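You operate a simulated robot arm through the tools that you are given. There is no shell and no other tool.

The job below is to be done with a simulated robot arm. You get a single attempt, and the scene is never put back.

## Task
Swap in the yellow labels, label the loaded bundle and slide it out.
Fine: the white labels go on the black mat, the new block stays in the band machine's socket; the sliding tray ends at LOAD; the other labels and bundles stay put.

It is judged by the outcome, as a careful person would: the job done as asked, and still so three seconds after it is handed in. It fails if anything else is knocked over, pushed out of place, dropped, spilled or broken.

## Robot
A 6-joint arm with a two-finger parallel gripper, fixed in place. Base frame: the origin is at the foot of the arm, x ahead of it, y to its left, z up; the work surface is at about z = 940. Lengths are in mm, angles in degrees, forces in N, time in s.
With the tool pointing down near the work surface it reaches from about 440 to 860 mm from the base axis. Its first joint turns from -115.0 to 115.0 degrees. Payload 4.2 kg.
The tool frame sits at the grasp point between the pads (the TCP): z along the fingers, y along the line on which they close. The tips reach 23 mm beyond it. Largest opening 94 mm; finger width 38, thickness 10; the body of the gripper, 54 by 96 mm, starts 39 mm behind the TCP.
Orientation is that of the tool frame in the base frame, as [roll, pitch, yaw] about the fixed x, y, z axes, in that order (R = Rz(yaw) Ry(pitch) Rx(roll)). With the fingers straight down and closing along the base's y, the tool's x points along the base's -x, its y along +y and its z along -z.

## Interface
- The arm moves only by the tool play_rows. Its argument "rows" is a list of rows, each an object (a shift or turn left out is 0, a gripper value left out holds the last) with "rotation": the turn, a rotation vector about the base's x, y, z in degrees, a list of three; "slide": the shift along the base's x, y, z in mm, a list of three; "claw": the closure, from 0 (fully open) to 1 (shut). In form: [{"rotation": [rx, ry, rz], "slide": [dx, dy, dz], "claw": claw}, ...]. A call has 1 to 20 rows; each row shifts and turns the commanded pose from where the row before left it. Each row takes 0.2 s and may step no farther than 50 mm and 8.6 degrees from the row before; otherwise, or with a gripper value out of range, the whole call is refused. A pose out of reach is approached as far as the arm can. The call stops where the force on the tool passes 60 N (or 10 N more than at its start, if that is more) or the arm is blocked; 0.2 s more then pass. The fingers move at their own pace (about 108 mm/s each) and stop on an object; they squeeze with about 27 N. The grip force told is the motor's: it shows also when the fingers shut on nothing. Time passes only in rows, and 0.2 s behind the last, so rows that do not move let the fingers close. It gives the time, the measured TCP pose, the force on the tool (base axes), the opening and the grip force at its end, in the units of the frame above (readings bear some noise), with the torque about the TCP (base axes, N m) and any sound that the robot's microphone picked up.
- Cameras (640 x 400 px; columns grow to the right, rows downward): "scene" is fixed at [50.1, 500.3, 1704.1]; the picture's right is [-0.61, -0.79, 0.00], its down [-0.56, 0.43, -0.70] and it looks along [0.56, -0.43, -0.71] (base axes); focal length 342 px, centre (320, 200). "wrist" rides on the gripper at [86, 16, -74] in the tool frame; the picture's right is [-0.18, 0.98, 0.00], its down [-0.58, -0.11, -0.81] and it looks along [-0.79, -0.15, 0.59] (tool axes); focal length 243 px, centre (320, 200). There is no depth. A picture from a camera that has moved, and an enlarged one, comes with that camera's place and axes in the base frame and with its lens.
- get_image(camera): a new picture of that camera. It takes no simulated time.
- lift_body(by): slides the trunk up (or, below 0, down) by that many mm; the arm rides with it, the base frame stays. It gives what a move gives, with no picture.
- close_up(camera, box): a new picture of the part [left, top, right, bottom] of that camera's present view, enlarged. It takes no simulated time.
- job_done(): hands the job in; it is judged then, once.

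Nothing tells you positions but the pictures and the camera data. Unless the task says otherwise, let go and move clear before handing in.

The tools are called after "Call:" by a JSON object that holds its "api" and its "payload". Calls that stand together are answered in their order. play_rows: Moves the arm, as the interface text tells. Its arguments: {"type":"object","properties":{"rows":{"type":"array","items":{"type":"object","properties":{"rotation":{"type":"array","items":{"type":"number"}},"slide":{"type":"array","items":{"type":"number"}},"claw":{"type":"number"}}}}},"required":["rows"]} The other tools are called the same way: lift_body (by) slides the trunk up or down; get_image (camera) takes a picture; close_up (camera, box) takes an enlarged picture of a part of a camera's view; job_done () hands the job in.

At the start:

```text
time: 0.0
tool_pos: [497.6, 74.5, 1294.5]
orientation: [-180.0, 0.1, -180.0]
force: [0.4, 0.2, 0.3]
torque: [0.0, 0.0, -0.01]
width: 94.0
grip_force: 0.1
trunk travel left (down, up): [-900.0, 90.0]
```

scene: 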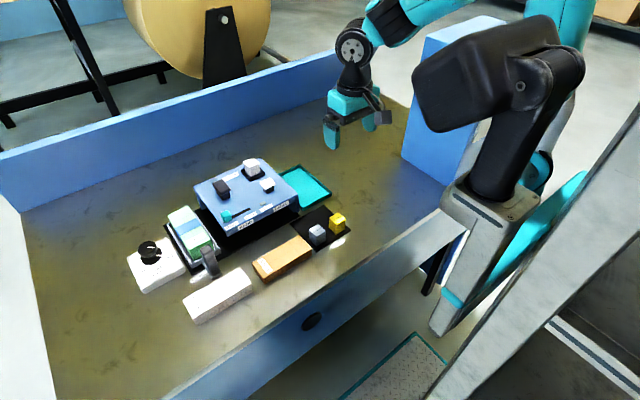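
wrist: 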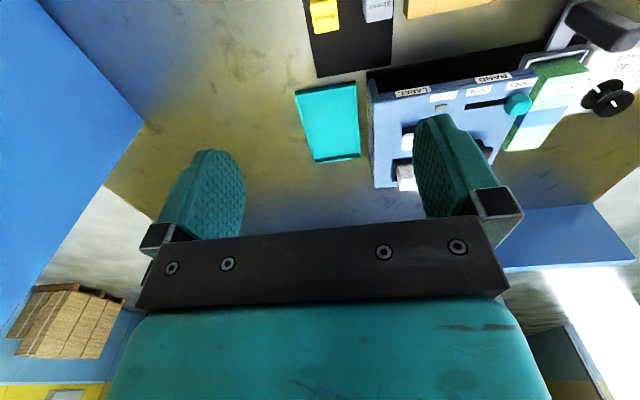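

I see a band machine (blue box) with blocks on top, a sliding tray with a green bundle, a black mat with white and yellow blocks, and other items. I'll look closer before moving.

Call:
{"api": "close_up", "payload": {"camera": "scene", "box": [110, 140, 350, 290]}}

Call:
{"api": "close_up", "payload": {"camera": "scene", "box": [180, 150, 310, 230]}}

Call:
{"api": "close_up", "payload": {"camera": "scene", "box": [120, 200, 260, 330]}}

Call:
{"api": "close_up", "payload": {"camera": "wrist", "box": [290, 0, 640, 220]}}

```text
2.67 times, centred on (230, 215) of scene
camera zoom: at [50.1, 500.3, 1704.1], right [-0.61, -0.79, 0.0], down [-0.56, 0.43, -0.7], along [0.56, -0.43, -0.71], focal length 911 px, centre (560, 160)
```

zoom: 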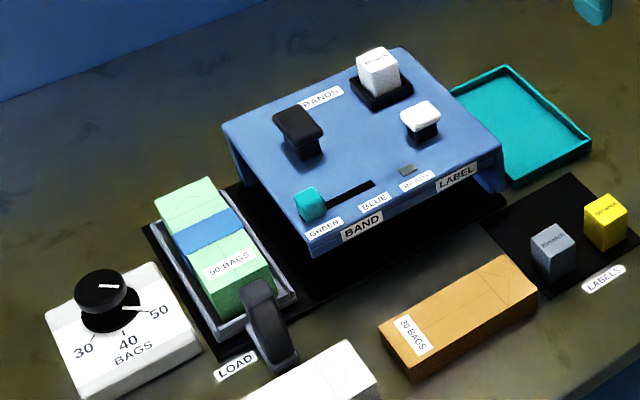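

```text
4.92 times, centred on (245, 190) of scene
camera zoom: at [50.1, 500.3, 1704.1], right [-0.61, -0.79, 0.0], down [-0.56, 0.43, -0.7], along [0.56, -0.43, -0.71], focal length 1682 px, centre (689, 249)
```

zoom: 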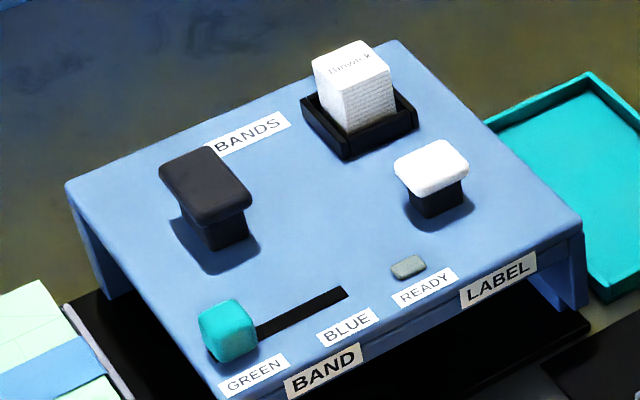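

```text
3.08 times, centred on (190, 265) of scene
camera zoom: at [50.1, 500.3, 1704.1], right [-0.61, -0.79, 0.0], down [-0.56, 0.43, -0.7], along [0.56, -0.43, -0.71], focal length 1051 px, centre (720, 0)
```

zoom: 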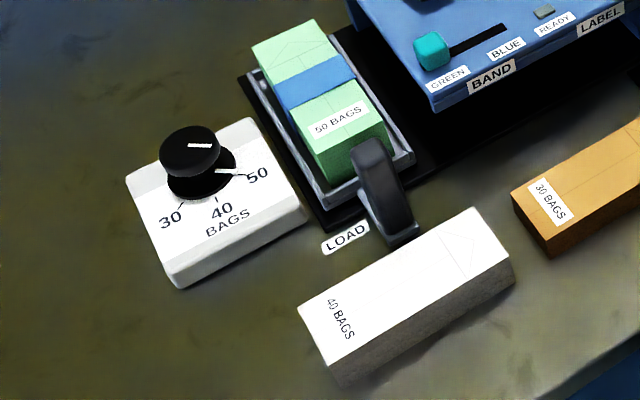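

```text
1.82 times, centred on (465, 110) of wrist
camera zoom: at [411.3, 89.2, 1368.2], right [0.18, 0.98, 0.0], down [0.58, -0.11, 0.81], along [0.79, -0.15, -0.59], focal length 441 px, centre (56, 364)
```

zoom: 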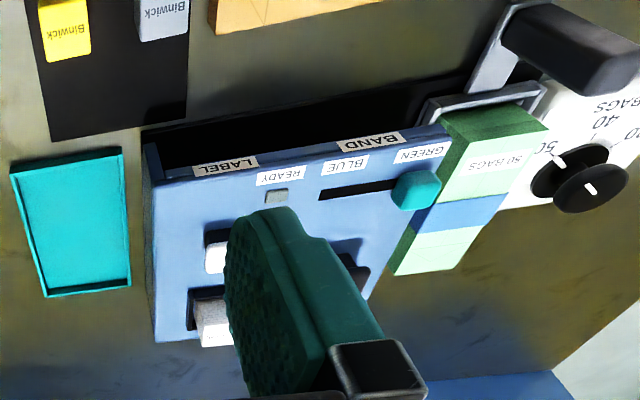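

The layout is getting clearer: a tray at LOAD with a green bundle that already has a blue band, a white label block in the socket, and grey and yellow blocks on the mat. I'll zoom in on the dial, buttons and mat.

Call:
{"api": "close_up", "payload": {"camera": "scene", "box": [125, 230, 189, 295]}}

Call:
{"api": "close_up", "payload": {"camera": "scene", "box": [290, 195, 360, 250]}}

Call:
{"api": "close_up", "payload": {"camera": "scene", "box": [205, 150, 290, 203]}}

Call:
{"api": "close_up", "payload": {"camera": "scene", "box": [165, 195, 245, 285]}}

Call:
{"api": "close_up", "payload": {"camera": "scene", "box": [215, 195, 305, 245]}}

```text
6.15 times, centred on (157, 262) of scene
camera zoom: at [50.1, 500.3, 1704.1], right [-0.61, -0.79, 0.0], down [-0.56, 0.43, -0.7], along [0.56, -0.43, -0.71], focal length 2102 px, centre (1323, -185)
```

zoom: 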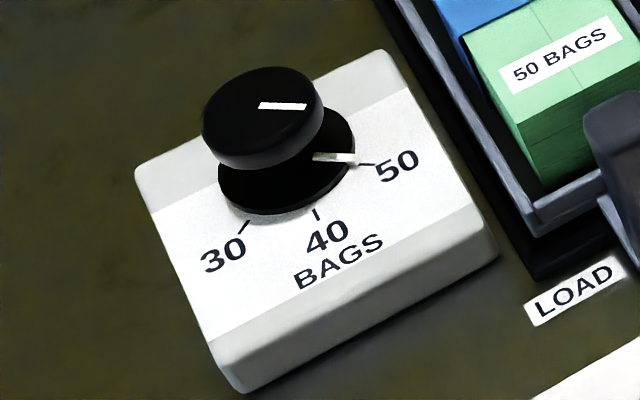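

```text
7.27 times, centred on (325, 222) of scene
camera zoom: at [50.1, 500.3, 1704.1], right [-0.61, -0.79, 0.0], down [-0.56, 0.43, -0.7], along [0.56, -0.43, -0.71], focal length 2484 px, centre (284, 36)
```

zoom: 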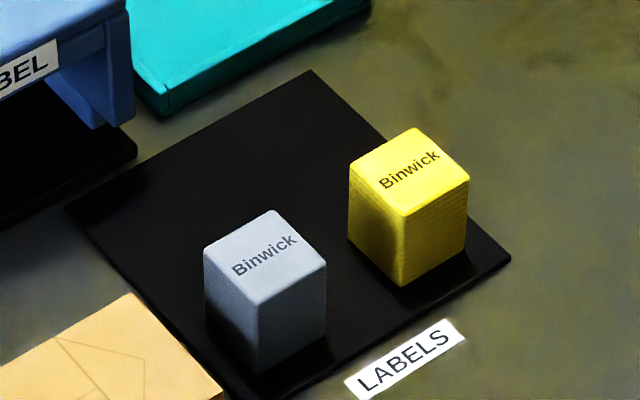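

```text
7.53 times, centred on (248, 176) of scene
camera zoom: at [50.1, 500.3, 1704.1], right [-0.61, -0.79, 0.0], down [-0.56, 0.43, -0.7], along [0.56, -0.43, -0.71], focal length 2572 px, centre (866, 377)
```

zoom: 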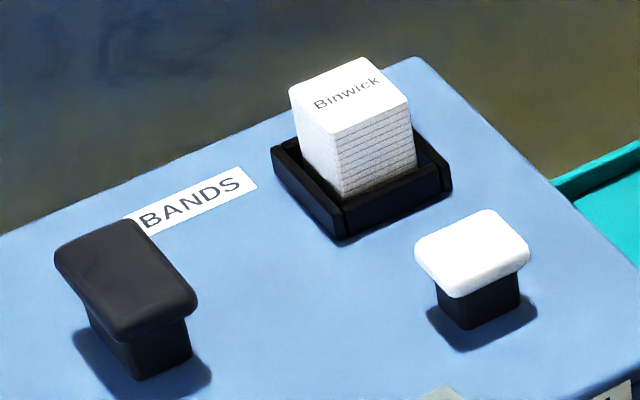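

```text
4.44 times, centred on (205, 240) of scene
camera zoom: at [50.1, 500.3, 1704.1], right [-0.61, -0.79, 0.0], down [-0.56, 0.43, -0.7], along [0.56, -0.43, -0.71], focal length 1518 px, centre (831, 22)
```

zoom: 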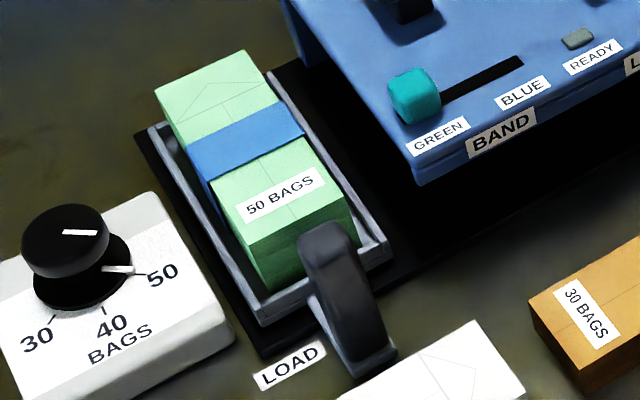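

```text
7.11 times, centred on (260, 220) of scene
camera zoom: at [50.1, 500.3, 1704.1], right [-0.61, -0.79, 0.0], down [-0.56, 0.43, -0.7], along [0.56, -0.43, -0.71], focal length 2429 px, centre (747, 58)
```

zoom: 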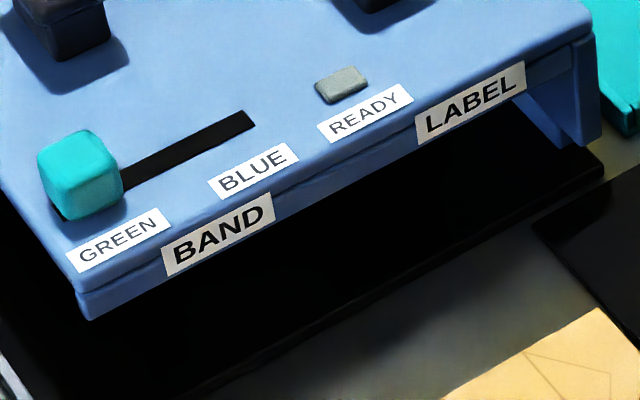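

The dial already points at 50, which matches the 50-bag bundle, and its band is already on. So the job is the label block swap, the LABEL station and its white button, then back to LOAD. I'll move the wrist camera over to view the tray handle and machine.

Call:
{"api": "play_rows", "payload": {"rows": [{"slide": [-8, 45, -10]}, {"slide": [-8, 45, -10]}, {"slide": [-8, 45, -10]}, {"slide": [-8, 45, -10]}, {"slide": [-8, 45, -10]}, {"slide": [0, 45, 0]}, {"slide": [0, 40, 0]}]}}

Call:
{"api": "get_image", "payload": {"camera": "wrist"}}

Call:
{"api": "get_image", "payload": {"camera": "scene"}}

```text
time: 1.6
tool_pos: [456.3, 383.1, 1246.1]
orientation: [-180.0, 0.0, -180.0]
force: [-0.4, -0.7, -0.2]
torque: [0.05, 0.03, -0.02]
width: 93.8
grip_force: 0.0
trunk travel left (down, up): [-900.0, 90.0]
```

```text
taken
camera wrist: at [371.6, 399.7, 1318.4], right [0.18, 0.98, 0.0], down [0.58, -0.11, 0.81], along [0.79, -0.15, -0.59], focal length 243 px, centre (320, 200)
```

wrist: 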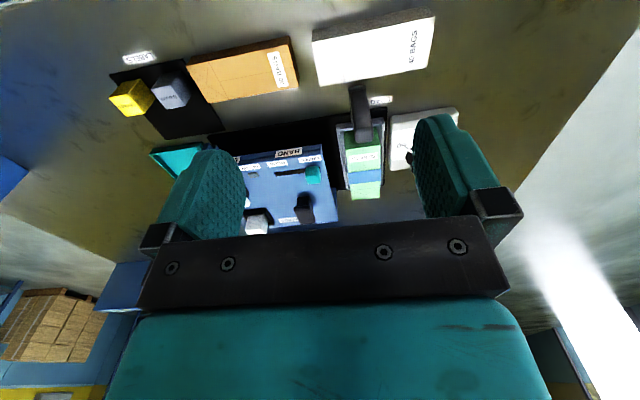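

```text
taken
```

scene: 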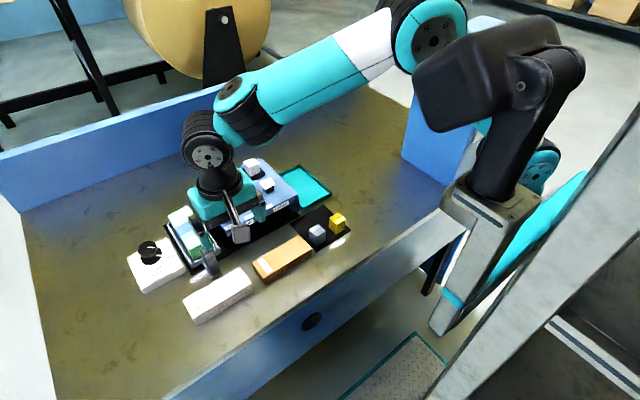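

The wrist view shows the tray, handle and machine well. I'll enlarge those parts so I can triangulate.

Call:
{"api": "close_up", "payload": {"camera": "wrist", "box": [310, 70, 430, 210]}}

Call:
{"api": "close_up", "payload": {"camera": "wrist", "box": [200, 110, 360, 240]}}

Call:
{"api": "close_up", "payload": {"camera": "scene", "box": [165, 180, 265, 310]}}

```text
2.86 times, centred on (370, 140) of wrist
camera zoom: at [371.6, 399.7, 1318.4], right [0.18, 0.98, 0.0], down [0.58, -0.11, 0.81], along [0.79, -0.15, -0.59], focal length 693 px, centre (177, 371)
```

zoom: 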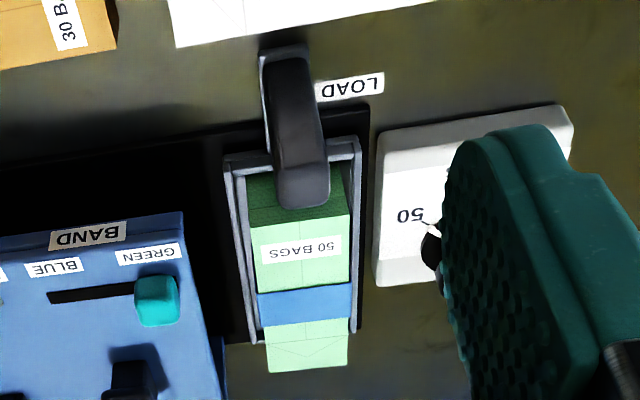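

```text
3.08 times, centred on (280, 175) of wrist
camera zoom: at [371.6, 399.7, 1318.4], right [0.18, 0.98, 0.0], down [0.58, -0.11, 0.81], along [0.79, -0.15, -0.59], focal length 746 px, centre (443, 277)
```

zoom: 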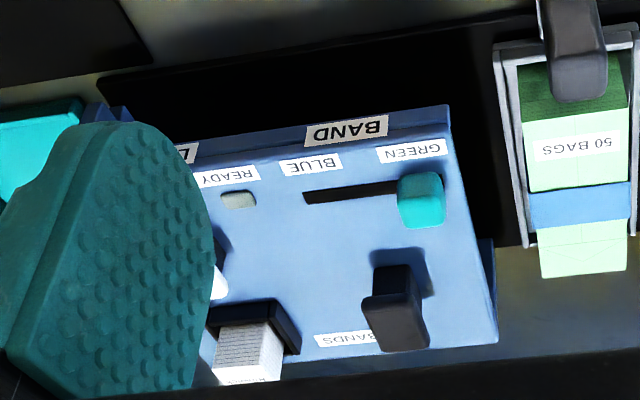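

```text
3.08 times, centred on (215, 245) of scene
camera zoom: at [50.1, 500.3, 1704.1], right [-0.61, -0.79, 0.0], down [-0.56, 0.43, -0.7], along [0.56, -0.43, -0.71], focal length 1051 px, centre (643, 62)
```

zoom: 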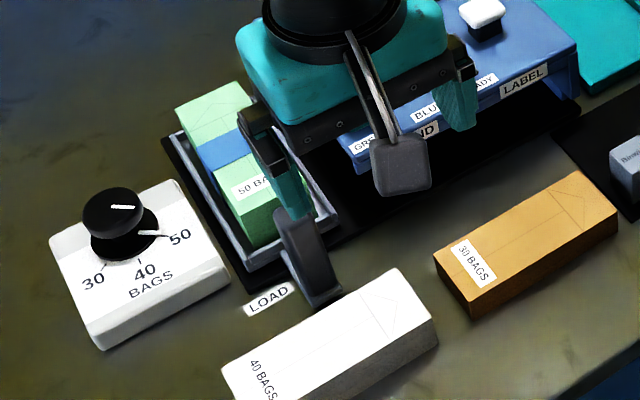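

I estimate the handle is a vertical post at about (575, 419), z 970–1080. LABEL station is at y≈176, the machine top at z≈1010 and the socket near (811, 171). Next I'll hover over the machine to refine the socket and button positions.

Call:
{"api": "play_rows", "payload": {"rows": [{"slide": [38, -26.5, -5.75]}, {"slide": [38, -26.5, -5.75]}, {"slide": [38, -26.5, -5.75]}, {"slide": [38, -26.5, -5.75]}, {"slide": [38, -26.5, -5.75]}, {"slide": [38, -26.5, -5.75]}, {"slide": [38, -26.5, -5.75]}, {"slide": [38, -26.5, -5.75]}, {}]}}

Call:
{"api": "get_image", "payload": {"camera": "wrist"}}

Call:
{"api": "get_image", "payload": {"camera": "scene"}}

```text
time: 3.6
tool_pos: [761.4, 167.4, 1197.1]
orientation: [-179.9, 0.0, 180.0]
force: [0.4, 0.0, -0.2]
torque: [0.04, 0.01, 0.03]
width: 94.2
grip_force: 0.1
trunk travel left (down, up): [-900.0, 90.0]
```

```text
taken
camera wrist: at [676.3, 183.3, 1270.8], right [0.18, 0.98, 0.0], down [0.58, -0.11, 0.81], along [0.79, -0.15, -0.59], focal length 243 px, centre (320, 200)
```

wrist: 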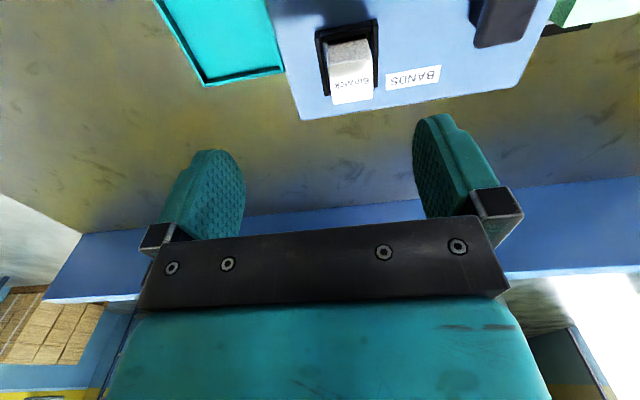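

```text
taken
```

scene: 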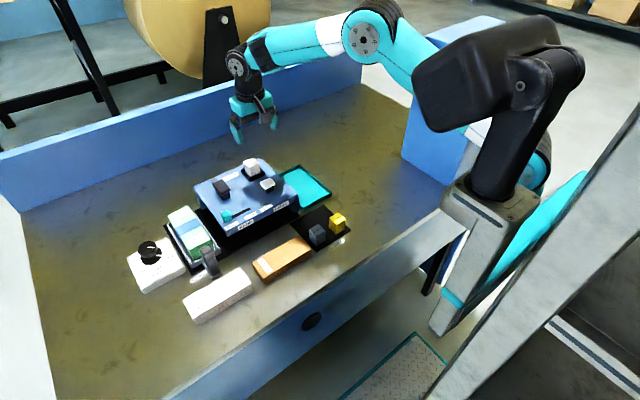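

Call:
{"api": "close_up", "payload": {"camera": "wrist", "box": [280, 0, 460, 120]}}

```text
3.33 times, centred on (370, 60) of wrist
camera zoom: at [676.3, 183.3, 1270.8], right [0.18, 0.98, 0.0], down [0.58, -0.11, 0.81], along [0.79, -0.15, -0.59], focal length 809 px, centre (153, 667)
```

zoom: 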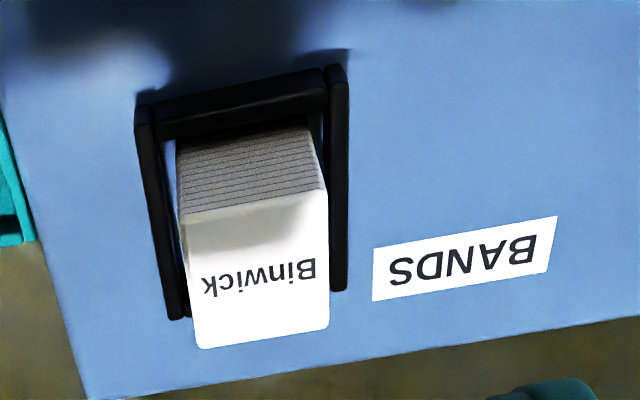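

Triangulating both views puts the white block at about (776, 188) with its top at z≈1086, and the white button near (700, 185). I'll come down above the block to check alignment.

Call:
{"api": "play_rows", "payload": {"rows": [{"slide": [7, 11, -28], "claw": 0.3}, {"slide": [8, 10, -29]}, {}]}}

Call:
{"api": "get_image", "payload": {"camera": "wrist"}}

Call:
{"api": "close_up", "payload": {"camera": "scene", "box": [200, 90, 320, 200]}}

```text
time: 4.4
tool_pos: [774.2, 191.2, 1140.6]
orientation: [179.9, 0.0, -179.8]
force: [0.5, -0.6, -0.2]
torque: [-0.02, -0.01, 0.0]
width: 65.7
grip_force: 0.0
trunk travel left (down, up): [-900.0, 90.0]
```

```text
taken
camera wrist: at [688.8, 208.3, 1213.8], right [0.18, 0.98, 0.0], down [0.58, -0.11, 0.81], along [0.79, -0.15, -0.59], focal length 243 px, centre (320, 200)
```

wrist: 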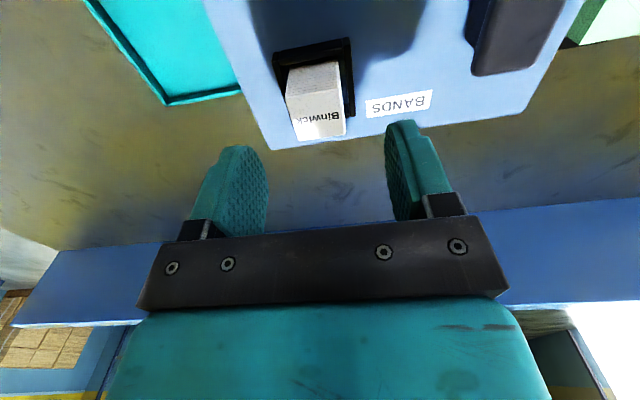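

```text
3.64 times, centred on (260, 145) of scene
camera zoom: at [50.1, 500.3, 1704.1], right [-0.61, -0.79, 0.0], down [-0.56, 0.43, -0.7], along [0.56, -0.43, -0.71], focal length 1242 px, centre (538, 400)
```

zoom: 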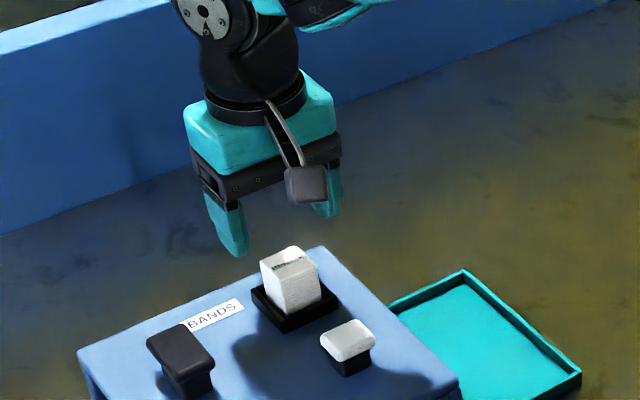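

I'll zoom in on the block to measure its offset from the TCP.

Call:
{"api": "close_up", "payload": {"camera": "wrist", "box": [250, 20, 410, 150]}}

Call:
{"api": "play_rows", "payload": {"rows": [{}]}}

Call:
{"api": "play_rows", "payload": {"rows": [{}]}}

```text
3.08 times, centred on (330, 85) of wrist
camera zoom: at [688.8, 208.3, 1213.8], right [0.18, 0.98, 0.0], down [0.58, -0.11, 0.81], along [0.79, -0.15, -0.59], focal length 746 px, centre (289, 554)
```

zoom: 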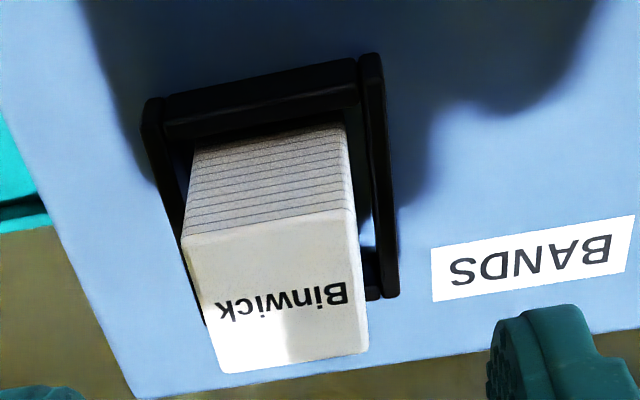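

```text
time: 4.8
tool_pos: [774.9, 193.3, 1140.5]
orientation: [-180.0, -0.1, -179.9]
force: [-0.1, 0.2, 0.4]
torque: [0.02, 0.05, 0.02]
width: 66.0
grip_force: 0.1
trunk travel left (down, up): [-900.0, 90.0]
```

```text
time: 5.2
tool_pos: [776.1, 192.1, 1141.4]
orientation: [-179.9, -0.1, 180.0]
force: [0.3, -0.6, -1.8]
torque: [0.01, 0.01, -0.02]
width: 66.0
grip_force: 0.1
trunk travel left (down, up): [-900.0, 90.0]
```

The block is offset from the TCP by about (+2.7, −1.9). I'll correct that, descend to grip its upper part above the socket walls, and close.

Call:
{"api": "play_rows", "payload": {"rows": [{"slide": [2.7, -1.9, -20]}, {"slide": [0, 0, -20]}, {"slide": [0, 0, -17]}, {}]}}

Call:
{"api": "get_image", "payload": {"camera": "wrist"}}

Call:
{"api": "close_up", "payload": {"camera": "scene", "box": [200, 110, 320, 210]}}

```text
time: 6.2
tool_pos: [778.6, 192.2, 1083.0]
orientation: [180.0, 0.0, -179.9]
force: [-0.5, -0.2, -0.5]
torque: [-0.01, -0.01, 0.03]
width: 65.6
grip_force: 0.0
trunk travel left (down, up): [-900.0, 90.0]
```

```text
taken
camera wrist: at [692.3, 207.5, 1157.0], right [0.18, 0.98, 0.0], down [0.58, -0.11, 0.81], along [0.79, -0.15, -0.59], focal length 243 px, centre (320, 200)
```

wrist: 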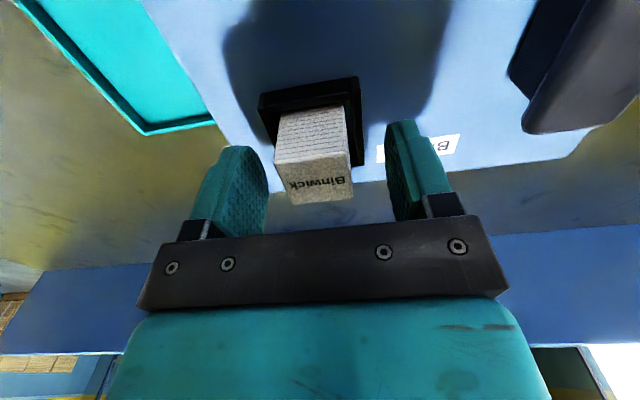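

```text
4.00 times, centred on (260, 160) of scene
camera zoom: at [50.1, 500.3, 1704.1], right [-0.61, -0.79, 0.0], down [-0.56, 0.43, -0.7], along [0.56, -0.43, -0.71], focal length 1366 px, centre (560, 360)
```

zoom: 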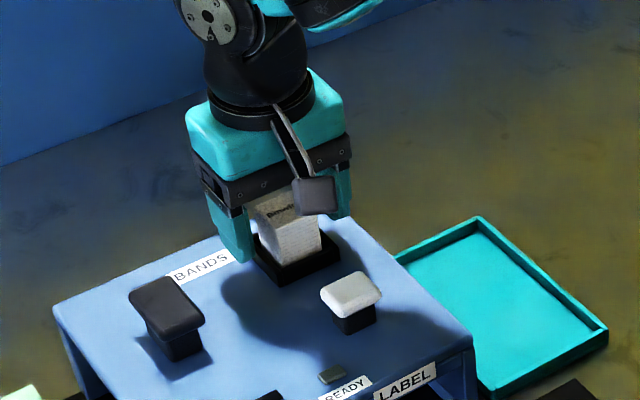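

Call:
{"api": "close_up", "payload": {"camera": "wrist", "box": [220, 70, 420, 220]}}

```text
2.67 times, centred on (320, 145) of wrist
camera zoom: at [692.3, 207.5, 1157.0], right [0.18, 0.98, 0.0], down [0.58, -0.11, 0.81], along [0.79, -0.15, -0.59], focal length 647 px, centre (320, 347)
```

zoom: 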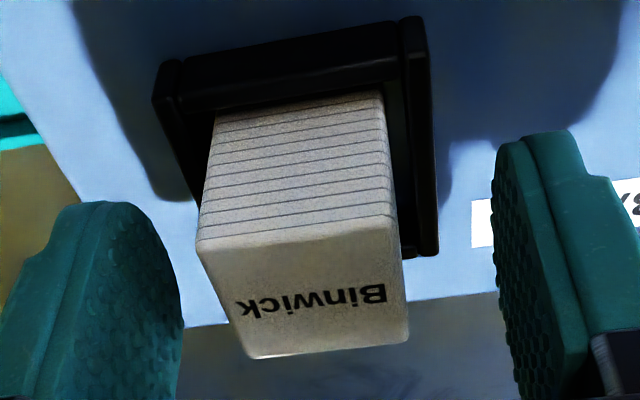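

The block sits centred between the fingers and the tips are above the socket walls. Closing on it now.

Call:
{"api": "play_rows", "payload": {"rows": [{"claw": 0.6}, {"claw": 0.8}, {"claw": 0.8}, {"claw": 0.8}]}}

Call:
{"api": "close_up", "payload": {"camera": "wrist", "box": [220, 70, 420, 220]}}

```text
time: 7.2
tool_pos: [777.9, 190.8, 1084.9]
orientation: [180.0, 0.0, -179.9]
force: [-0.6, 0.6, 0.3]
torque: [0.03, -0.01, 0.02]
width: 33.2
grip_force: 27.2
trunk travel left (down, up): [-900.0, 90.0]
```

```text
2.67 times, centred on (320, 145) of wrist
camera zoom: at [692.2, 207.5, 1157.1], right [0.18, 0.98, 0.0], down [0.58, -0.11, 0.81], along [0.79, -0.15, -0.59], focal length 647 px, centre (320, 347)
```

zoom: 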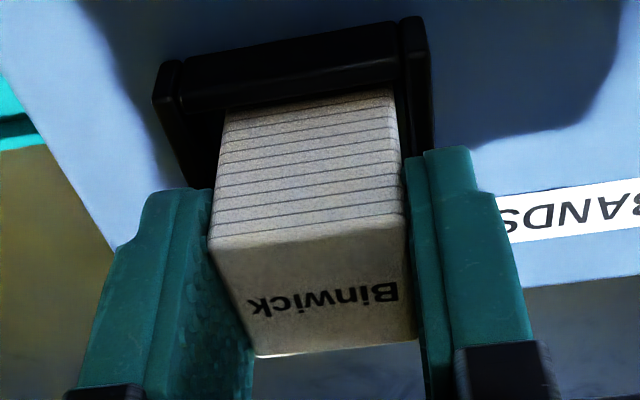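

The white block is gripped at width 33.2. I'll lift it straight out and carry it to a free spot on the mat near (588, 95).

Call:
{"api": "play_rows", "payload": {"rows": [{"slide": [0, 0, 10]}, {"slide": [0, 0, 25]}, {"slide": [0, 0, 35]}, {"slide": [0, 0, 35]}, {}]}}

Call:
{"api": "get_image", "payload": {"camera": "wrist"}}

Call:
{"api": "close_up", "payload": {"camera": "scene", "box": [200, 90, 320, 200]}}

```text
time: 8.4
tool_pos: [779.5, 189.6, 1190.8]
orientation: [-180.0, 0.0, -179.9]
force: [0.8, 0.3, 0.1]
torque: [0.03, 0.0, 0.01]
width: 18.7
grip_force: 0.0
trunk travel left (down, up): [-900.0, 90.0]
```

```text
taken
camera wrist: at [693.0, 205.7, 1263.8], right [0.18, 0.98, 0.0], down [0.58, -0.11, 0.81], along [0.79, -0.15, -0.59], focal length 243 px, centre (320, 200)
```

wrist: 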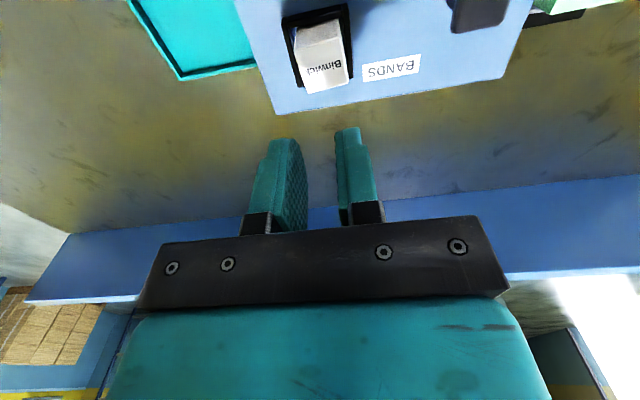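

```text
3.64 times, centred on (260, 145) of scene
camera zoom: at [50.1, 500.3, 1704.1], right [-0.61, -0.79, 0.0], down [-0.56, 0.43, -0.7], along [0.56, -0.43, -0.71], focal length 1242 px, centre (538, 400)
```

zoom: 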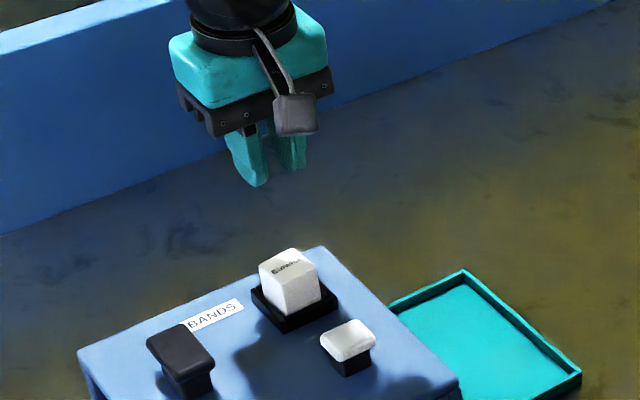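

The block slipped out of the fingers and stayed upright in the socket. I'll look closely before trying a deeper grip.

Call:
{"api": "close_up", "payload": {"camera": "scene", "box": [235, 150, 305, 200]}}

Call:
{"api": "close_up", "payload": {"camera": "wrist", "box": [260, 0, 390, 110]}}

```text
8.00 times, centred on (270, 175) of scene
camera zoom: at [50.1, 500.3, 1704.1], right [-0.61, -0.79, 0.0], down [-0.56, 0.43, -0.7], along [0.56, -0.43, -0.71], focal length 2733 px, centre (720, 400)
```

zoom: 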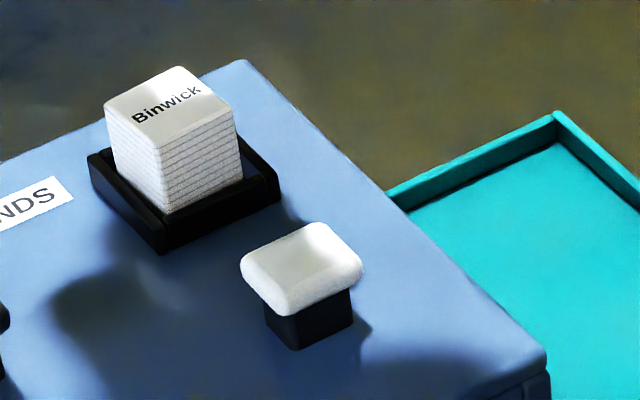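

```text
3.64 times, centred on (325, 55) of wrist
camera zoom: at [693.0, 205.7, 1263.8], right [0.18, 0.98, 0.0], down [0.58, -0.11, 0.81], along [0.79, -0.15, -0.59], focal length 882 px, centre (302, 727)
```

zoom: 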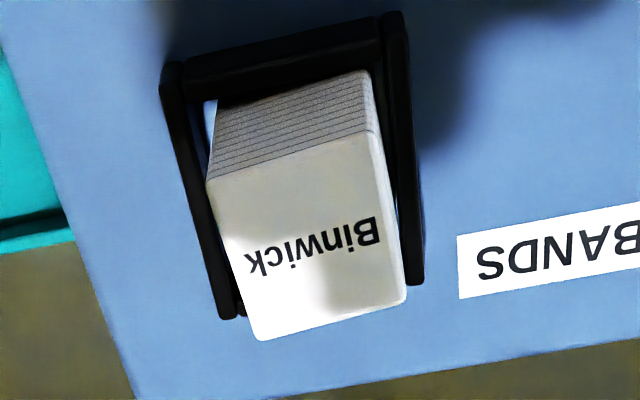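

The block is still seated, turned only slightly. I'll come back down with the fingers straddling it and lower in small steps to just above the socket walls for a deeper grip.

Call:
{"api": "play_rows", "payload": {"rows": [{"slide": [3, 0, 0], "claw": 0.45}, {"slide": [0, 0, -40]}, {"slide": [0, 0, -40]}, {"slide": [0, 0, -25]}, {"claw": 0.56}, {}, {}]}}

Call:
{"api": "close_up", "payload": {"camera": "wrist", "box": [220, 70, 420, 220]}}

Call:
{"api": "close_up", "payload": {"camera": "scene", "box": [225, 130, 315, 200]}}

```text
time: 10.0
tool_pos: [781.1, 189.9, 1082.3]
orientation: [-180.0, 0.0, 180.0]
force: [1.4, -0.2, 0.7]
torque: [0.01, 0.0, -0.01]
width: 41.6
grip_force: 0.0
trunk travel left (down, up): [-900.0, 90.0]
```

```text
2.67 times, centred on (320, 145) of wrist
camera zoom: at [695.4, 205.0, 1156.5], right [0.18, 0.98, 0.0], down [0.58, -0.11, 0.81], along [0.79, -0.15, -0.59], focal length 647 px, centre (320, 347)
```

zoom: 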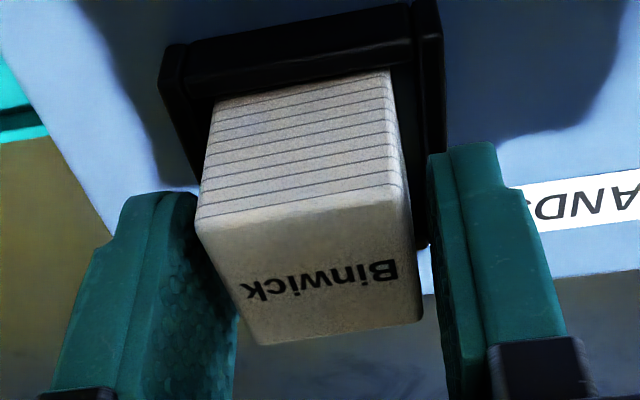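

```text
5.71 times, centred on (270, 165) of scene
camera zoom: at [50.1, 500.3, 1704.1], right [-0.61, -0.79, 0.0], down [-0.56, 0.43, -0.7], along [0.56, -0.43, -0.71], focal length 1952 px, centre (606, 400)
```

zoom: 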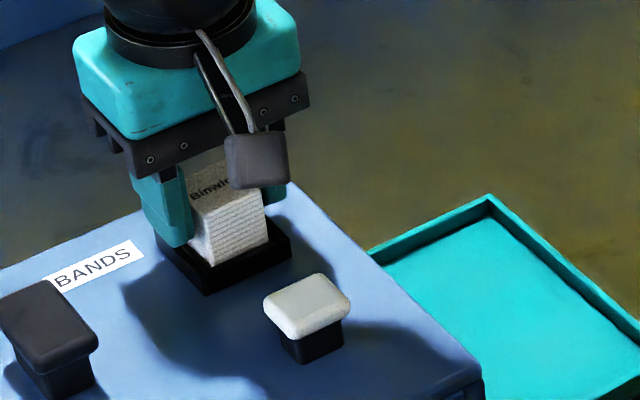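

Call:
{"api": "play_rows", "payload": {"rows": [{"slide": [0, 0, -2]}, {}]}}

Call:
{"api": "play_rows", "payload": {"rows": [{"slide": [0, 0, -2]}, {}]}}

Call:
{"api": "play_rows", "payload": {"rows": [{"slide": [0, 0, -2]}, {}]}}

```text
time: 10.6
tool_pos: [781.1, 189.6, 1081.6]
orientation: [-180.0, -0.1, -180.0]
force: [-0.6, 0.7, -0.3]
torque: [0.01, -0.02, 0.06]
width: 41.4
grip_force: 0.0
trunk travel left (down, up): [-900.0, 90.0]
```

```text
time: 11.2
tool_pos: [780.5, 189.3, 1080.6]
orientation: [-180.0, 0.0, 179.9]
force: [-0.8, -0.2, 0.2]
torque: [-0.02, 0.02, 0.03]
width: 41.4
grip_force: 0.0
trunk travel left (down, up): [-900.0, 90.0]
```

```text
time: 11.8
tool_pos: [781.7, 189.8, 1077.6]
orientation: [180.0, 0.1, 180.0]
force: [0.1, 0.2, 0.0]
torque: [0.02, 0.0, -0.01]
width: 41.5
grip_force: 0.1
trunk travel left (down, up): [-900.0, 90.0]
```

No contact yet, so I'll keep lowering.

Call:
{"api": "play_rows", "payload": {"rows": [{"slide": [0, 0, -2]}, {}]}}

Call:
{"api": "play_rows", "payload": {"rows": [{"slide": [0, 0, -2]}, {}]}}

Call:
{"api": "close_up", "payload": {"camera": "wrist", "box": [220, 70, 420, 220]}}

Call:
{"api": "close_up", "payload": {"camera": "scene", "box": [235, 140, 295, 190]}}

```text
time: 12.4
tool_pos: [782.7, 189.9, 1076.9]
orientation: [-180.0, 0.0, 180.0]
force: [0.4, -0.4, -0.4]
torque: [0.01, 0.0, 0.0]
width: 41.2
grip_force: 0.1
trunk travel left (down, up): [-900.0, 90.0]
```

```text
time: 13.0
tool_pos: [782.6, 190.0, 1075.1]
orientation: [-180.0, 0.0, -179.9]
force: [-0.7, 1.0, -0.4]
torque: [-0.01, -0.01, -0.02]
width: 41.5
grip_force: 0.1
trunk travel left (down, up): [-900.0, 90.0]
```

```text
2.67 times, centred on (320, 145) of wrist
camera zoom: at [695.3, 206.0, 1147.6], right [0.18, 0.98, 0.0], down [0.58, -0.11, 0.81], along [0.79, -0.15, -0.59], focal length 647 px, centre (320, 347)
```

zoom: 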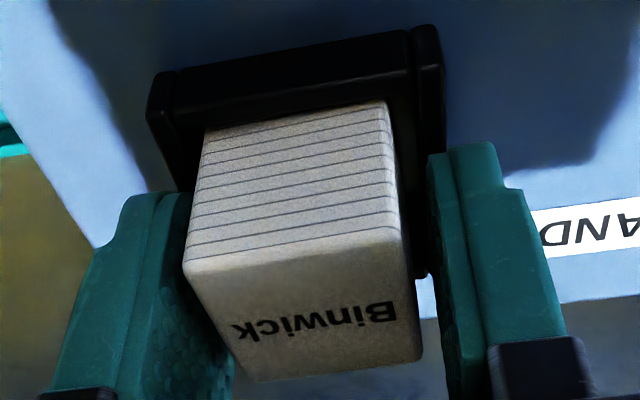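

```text
8.00 times, centred on (265, 165) of scene
camera zoom: at [50.1, 500.3, 1704.1], right [-0.61, -0.79, 0.0], down [-0.56, 0.43, -0.7], along [0.56, -0.43, -0.71], focal length 2733 px, centre (760, 480)
```

zoom: 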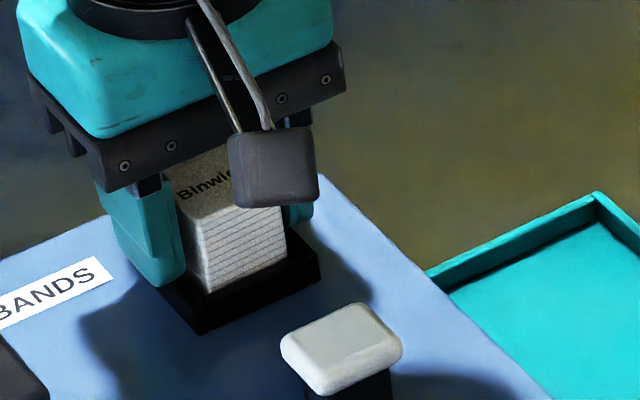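

Call:
{"api": "play_rows", "payload": {"rows": [{"slide": [0, 0, -2]}, {}]}}

Call:
{"api": "play_rows", "payload": {"rows": [{"slide": [0, 0, -2]}, {}]}}

```text
time: 13.6
tool_pos: [780.6, 190.1, 1073.5]
orientation: [-180.0, 0.1, -180.0]
force: [-7.6, 0.7, 15.2]
torque: [-0.25, 0.46, -0.18]
width: 41.4
grip_force: 0.0
trunk travel left (down, up): [-900.0, 90.0]
```

```text
time: 14.2
tool_pos: [780.9, 189.1, 1074.4]
orientation: [179.9, 0.2, 180.0]
force: [-2.2, 1.4, 33.6]
torque: [-0.78, 0.71, 0.01]
width: 41.2
grip_force: 0.1
trunk travel left (down, up): [-900.0, 90.0]
```

Contact with the wall tops came at TCP z≈1073.5, so the walls top out near z≈1050. I'll back off 4 mm and close.

Call:
{"api": "play_rows", "payload": {"rows": [{"slide": [0, 0, 4]}, {}, {"claw": 0.9}, {}, {}, {}]}}

Call:
{"api": "close_up", "payload": {"camera": "wrist", "box": [220, 70, 420, 220]}}

```text
time: 15.6
tool_pos: [780.9, 188.7, 1074.8]
orientation: [-179.9, -0.1, -179.9]
force: [0.8, 0.7, -0.2]
torque: [0.06, -0.02, -0.03]
width: 33.2
grip_force: 26.6
trunk travel left (down, up): [-900.0, 90.0]
```

```text
2.67 times, centred on (320, 145) of wrist
camera zoom: at [695.1, 205.2, 1147.6], right [0.18, 0.98, 0.0], down [0.58, -0.11, 0.81], along [0.79, -0.15, -0.59], focal length 647 px, centre (320, 347)
```

zoom: 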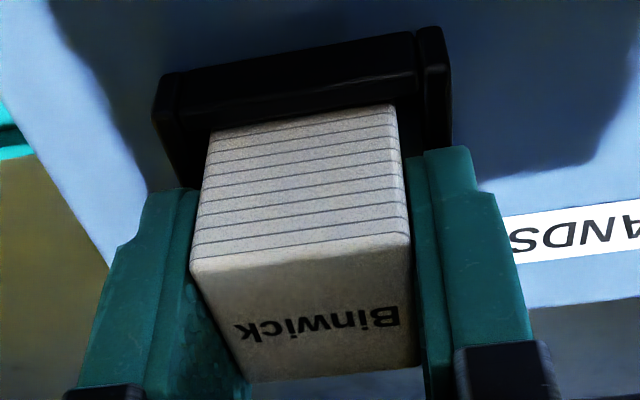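

The grip is deeper now. I'll lift gently and check that the block follows.

Call:
{"api": "play_rows", "payload": {"rows": [{"slide": [0, 0, 3]}, {"slide": [0, 0, 3]}]}}

Call:
{"api": "close_up", "payload": {"camera": "wrist", "box": [220, 70, 420, 220]}}

```text
time: 16.2
tool_pos: [781.2, 191.1, 1081.9]
orientation: [-180.0, 0.0, 179.9]
force: [0.2, -0.4, -1.1]
torque: [-0.01, -0.01, 0.01]
width: 33.2
grip_force: 26.9
trunk travel left (down, up): [-900.0, 90.0]
```

```text
2.67 times, centred on (320, 145) of wrist
camera zoom: at [695.7, 206.3, 1155.0], right [0.18, 0.98, 0.0], down [0.58, -0.11, 0.81], along [0.79, -0.15, -0.59], focal length 647 px, centre (320, 347)
```

zoom: 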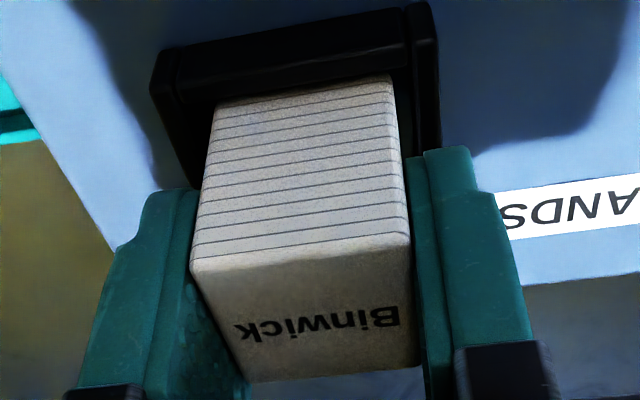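

The block follows this time. I'll lift clear and carry it toward the mat.

Call:
{"api": "play_rows", "payload": {"rows": [{"slide": [0, 0, 10]}, {"slide": [0, 0, 20]}, {"slide": [0, 0, 30]}, {"slide": [0, 0, 30]}, {"slide": [0, 0, 10]}, {}]}}

Call:
{"api": "get_image", "payload": {"camera": "wrist"}}

Call:
{"api": "close_up", "payload": {"camera": "scene", "box": [200, 90, 320, 200]}}

```text
time: 17.6
tool_pos: [781.5, 189.4, 1181.4]
orientation: [-180.0, -0.1, -180.0]
force: [0.5, -0.1, -0.1]
torque: [-0.03, 0.02, 0.01]
width: 33.4
grip_force: 26.7
trunk travel left (down, up): [-900.0, 90.0]
```

```text
taken
camera wrist: at [694.6, 205.8, 1254.0], right [0.18, 0.98, 0.0], down [0.58, -0.11, 0.81], along [0.79, -0.15, -0.59], focal length 243 px, centre (320, 200)
```

wrist: 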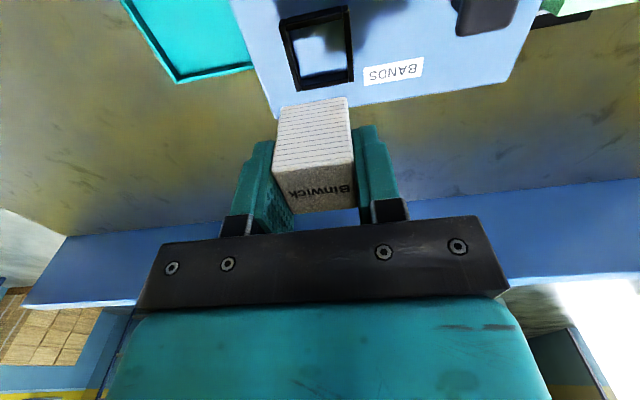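

```text
3.64 times, centred on (260, 145) of scene
camera zoom: at [50.1, 500.3, 1704.1], right [-0.61, -0.79, 0.0], down [-0.56, 0.43, -0.7], along [0.56, -0.43, -0.71], focal length 1242 px, centre (538, 400)
```

zoom: 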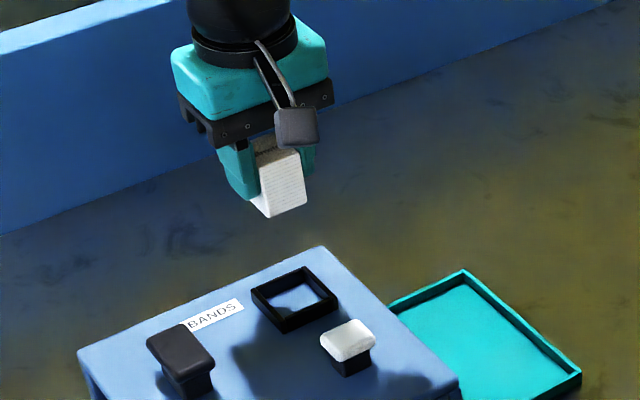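

The white block is out and the socket is empty. I'll take a precise look at the socket now, since I'll need it for the insertion.

Call:
{"api": "close_up", "payload": {"camera": "wrist", "box": [255, 0, 375, 220]}}

Call:
{"api": "close_up", "payload": {"camera": "wrist", "box": [260, 0, 380, 75]}}

Call:
{"api": "close_up", "payload": {"camera": "scene", "box": [250, 120, 310, 190]}}

```text
1.82 times, centred on (315, 110) of wrist
camera zoom: at [694.6, 205.8, 1254.0], right [0.18, 0.98, 0.0], down [0.58, -0.11, 0.81], along [0.79, -0.15, -0.59], focal length 441 px, centre (329, 364)
```

zoom: 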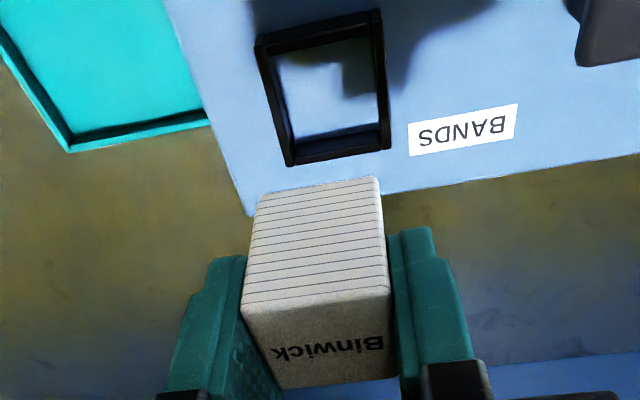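

```text
5.33 times, centred on (320, 38) of wrist
camera zoom: at [694.6, 205.8, 1254.0], right [0.18, 0.98, 0.0], down [0.58, -0.11, 0.81], along [0.79, -0.15, -0.59], focal length 1294 px, centre (320, 1067)
```

zoom: 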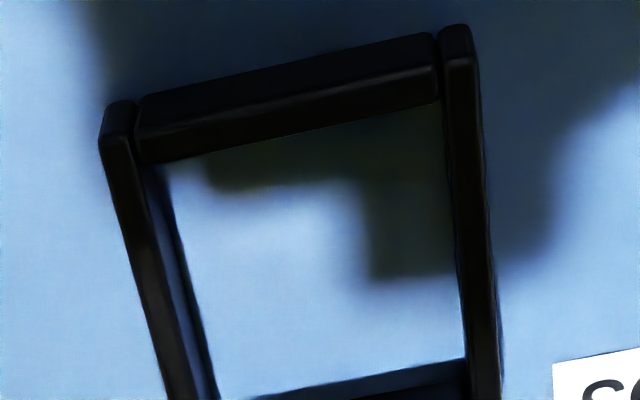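

```text
5.71 times, centred on (280, 155) of scene
camera zoom: at [50.1, 500.3, 1704.1], right [-0.61, -0.79, 0.0], down [-0.56, 0.43, -0.7], along [0.56, -0.43, -0.71], focal length 1952 px, centre (549, 457)
```

zoom: 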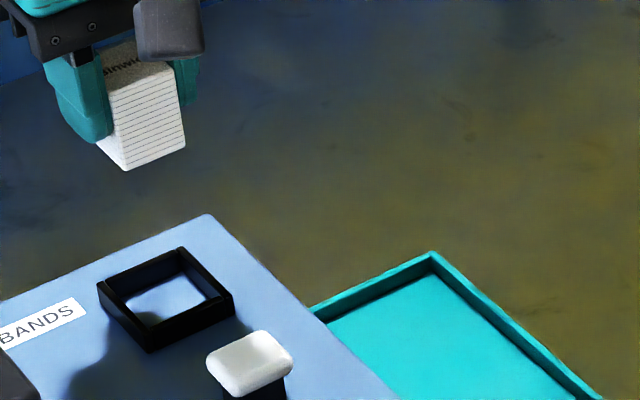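

The socket opening is about 41 mm square for a 33 mm block, centred almost at this TCP position. Now I'll carry the white block to the mat at (588, 95) and descend partway.

Call:
{"api": "play_rows", "payload": {"rows": [{"slide": [-38.8, -19.3, 0]}, {"slide": [-38.8, -19.3, 0]}, {"slide": [-38.8, -19.3, 0]}, {"slide": [-38.8, -19.3, 0]}, {"slide": [-38.8, -19.3, 0]}, {"slide": [0, 0, -40]}, {"slide": [0, 0, -40]}, {"slide": [0, 0, -40]}, {"slide": [0, 0, -30]}, {}]}}

Call:
{"api": "get_image", "payload": {"camera": "wrist"}}

Call:
{"api": "close_up", "payload": {"camera": "scene", "box": [270, 150, 380, 260]}}

```text
time: 19.8
tool_pos: [586.7, 94.8, 1029.2]
orientation: [-179.9, 0.0, -180.0]
force: [-0.2, 0.0, -1.0]
torque: [0.02, -0.02, -0.04]
width: 33.3
grip_force: 27.0
trunk travel left (down, up): [-900.0, 90.0]
```

```text
taken
camera wrist: at [501.3, 109.5, 1102.6], right [0.18, 0.98, 0.0], down [0.58, -0.11, 0.81], along [0.79, -0.15, -0.59], focal length 243 px, centre (320, 200)
```

wrist: 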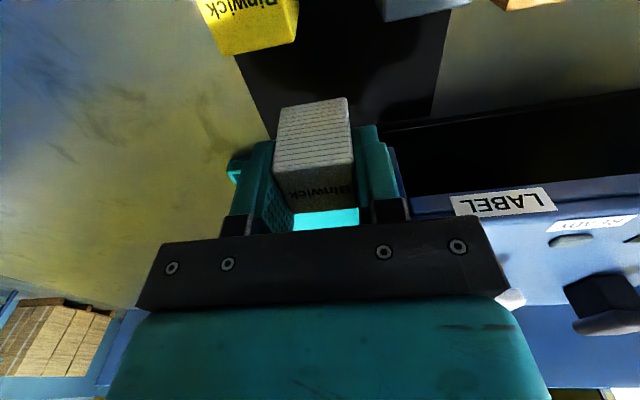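

```text
3.64 times, centred on (325, 205) of scene
camera zoom: at [50.1, 500.3, 1704.1], right [-0.61, -0.79, 0.0], down [-0.56, 0.43, -0.7], along [0.56, -0.43, -0.71], focal length 1242 px, centre (302, 182)
```

zoom: 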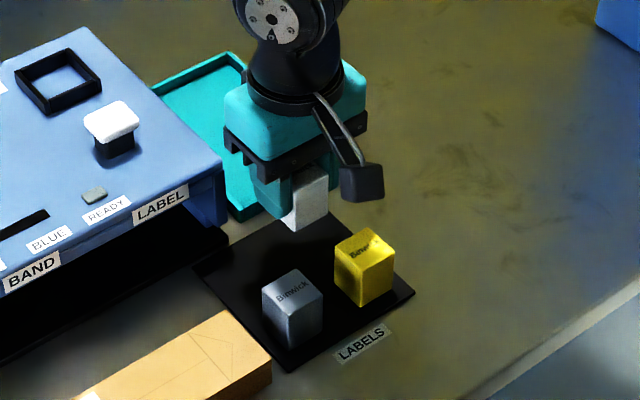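

The block is over the free part of the mat, clear of the others. I'll lower it in small steps.

Call:
{"api": "play_rows", "payload": {"rows": [{"slide": [0, 0, -20]}, {"slide": [0, 0, -15]}, {"slide": [0, 0, -5]}, {}]}}

Call:
{"api": "play_rows", "payload": {"rows": [{"slide": [0, 0, -2]}, {}]}}

Call:
{"api": "close_up", "payload": {"camera": "scene", "box": [290, 180, 360, 250]}}

```text
time: 20.8
tool_pos: [588.1, 95.7, 990.6]
orientation: [180.0, 0.1, -179.9]
force: [0.2, -0.1, -0.7]
torque: [-0.01, -0.02, 0.0]
width: 33.5
grip_force: 27.3
trunk travel left (down, up): [-900.0, 90.0]
```

```text
time: 21.4
tool_pos: [587.2, 94.5, 988.2]
orientation: [-179.9, 0.0, 180.0]
force: [-0.7, -0.3, -0.8]
torque: [-0.01, -0.03, -0.06]
width: 33.3
grip_force: 26.8
trunk travel left (down, up): [-900.0, 90.0]
```

```text
5.71 times, centred on (325, 215) of scene
camera zoom: at [50.1, 500.3, 1704.1], right [-0.61, -0.79, 0.0], down [-0.56, 0.43, -0.7], along [0.56, -0.43, -0.71], focal length 1952 px, centre (291, 114)
```

zoom: 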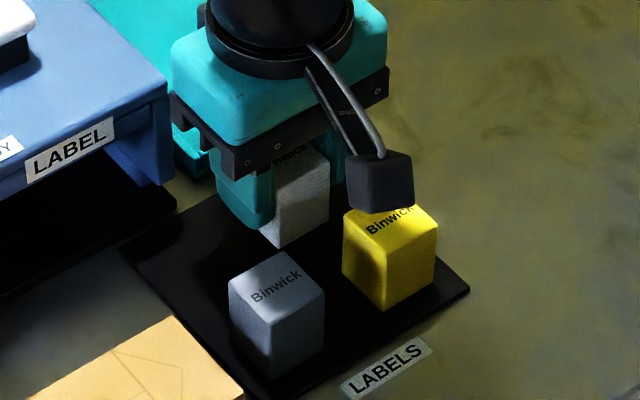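

Call:
{"api": "play_rows", "payload": {"rows": [{"slide": [0, 0, -2]}, {}]}}

Call:
{"api": "play_rows", "payload": {"rows": [{"slide": [0, 0, -2]}, {}]}}

Call:
{"api": "play_rows", "payload": {"rows": [{"slide": [0, 0, -1]}, {}]}}

```text
time: 22.0
tool_pos: [588.1, 93.0, 986.1]
orientation: [-180.0, 0.0, -180.0]
force: [-0.1, -0.5, 0.8]
torque: [0.01, -0.01, 0.01]
width: 33.3
grip_force: 26.7
trunk travel left (down, up): [-900.0, 90.0]
```

```text
time: 22.6
tool_pos: [588.2, 94.1, 984.7]
orientation: [-180.0, 0.1, 180.0]
force: [0.2, 0.4, 0.6]
torque: [0.0, 0.04, -0.01]
width: 33.2
grip_force: 26.4
trunk travel left (down, up): [-900.0, 90.0]
```

```text
time: 23.2
tool_pos: [587.8, 94.8, 984.6]
orientation: [-180.0, 0.0, 180.0]
force: [0.0, 0.7, 1.0]
torque: [0.01, 0.01, -0.01]
width: 33.4
grip_force: 26.8
trunk travel left (down, up): [-900.0, 90.0]
```

Call:
{"api": "play_rows", "payload": {"rows": [{"slide": [0, 0, -1]}, {}]}}

Call:
{"api": "play_rows", "payload": {"rows": [{"slide": [0, 0, -1]}, {}]}}

Call:
{"api": "play_rows", "payload": {"rows": [{"slide": [0, 0, -1]}, {}]}}

Call:
{"api": "close_up", "payload": {"camera": "scene", "box": [300, 185, 350, 235]}}

```text
time: 23.8
tool_pos: [587.2, 95.3, 982.7]
orientation: [-180.0, 0.0, -179.9]
force: [0.9, 0.4, -0.2]
torque: [0.01, 0.01, 0.03]
width: 33.2
grip_force: 27.1
trunk travel left (down, up): [-900.0, 90.0]
```

```text
time: 24.4
tool_pos: [586.9, 94.5, 981.0]
orientation: [180.0, 0.0, 180.0]
force: [0.3, 0.0, -0.5]
torque: [0.02, -0.06, -0.04]
width: 33.4
grip_force: 26.7
trunk travel left (down, up): [-900.0, 90.0]
```

```text
time: 25.0
tool_pos: [587.1, 95.1, 981.8]
orientation: [-180.0, 0.1, -180.0]
force: [-1.0, -2.2, 12.6]
torque: [-0.04, 0.21, 0.0]
width: 33.2
grip_force: 27.2
trunk travel left (down, up): [-900.0, 90.0]
```

```text
8.00 times, centred on (325, 210) of scene
camera zoom: at [50.1, 500.3, 1704.1], right [-0.61, -0.79, 0.0], down [-0.56, 0.43, -0.7], along [0.56, -0.43, -0.71], focal length 2733 px, centre (280, 120)
```

zoom: 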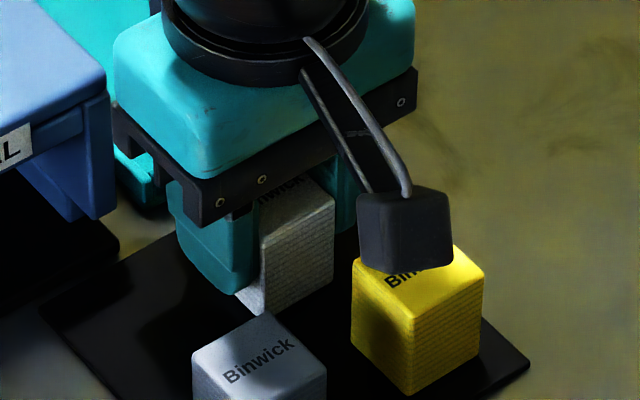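

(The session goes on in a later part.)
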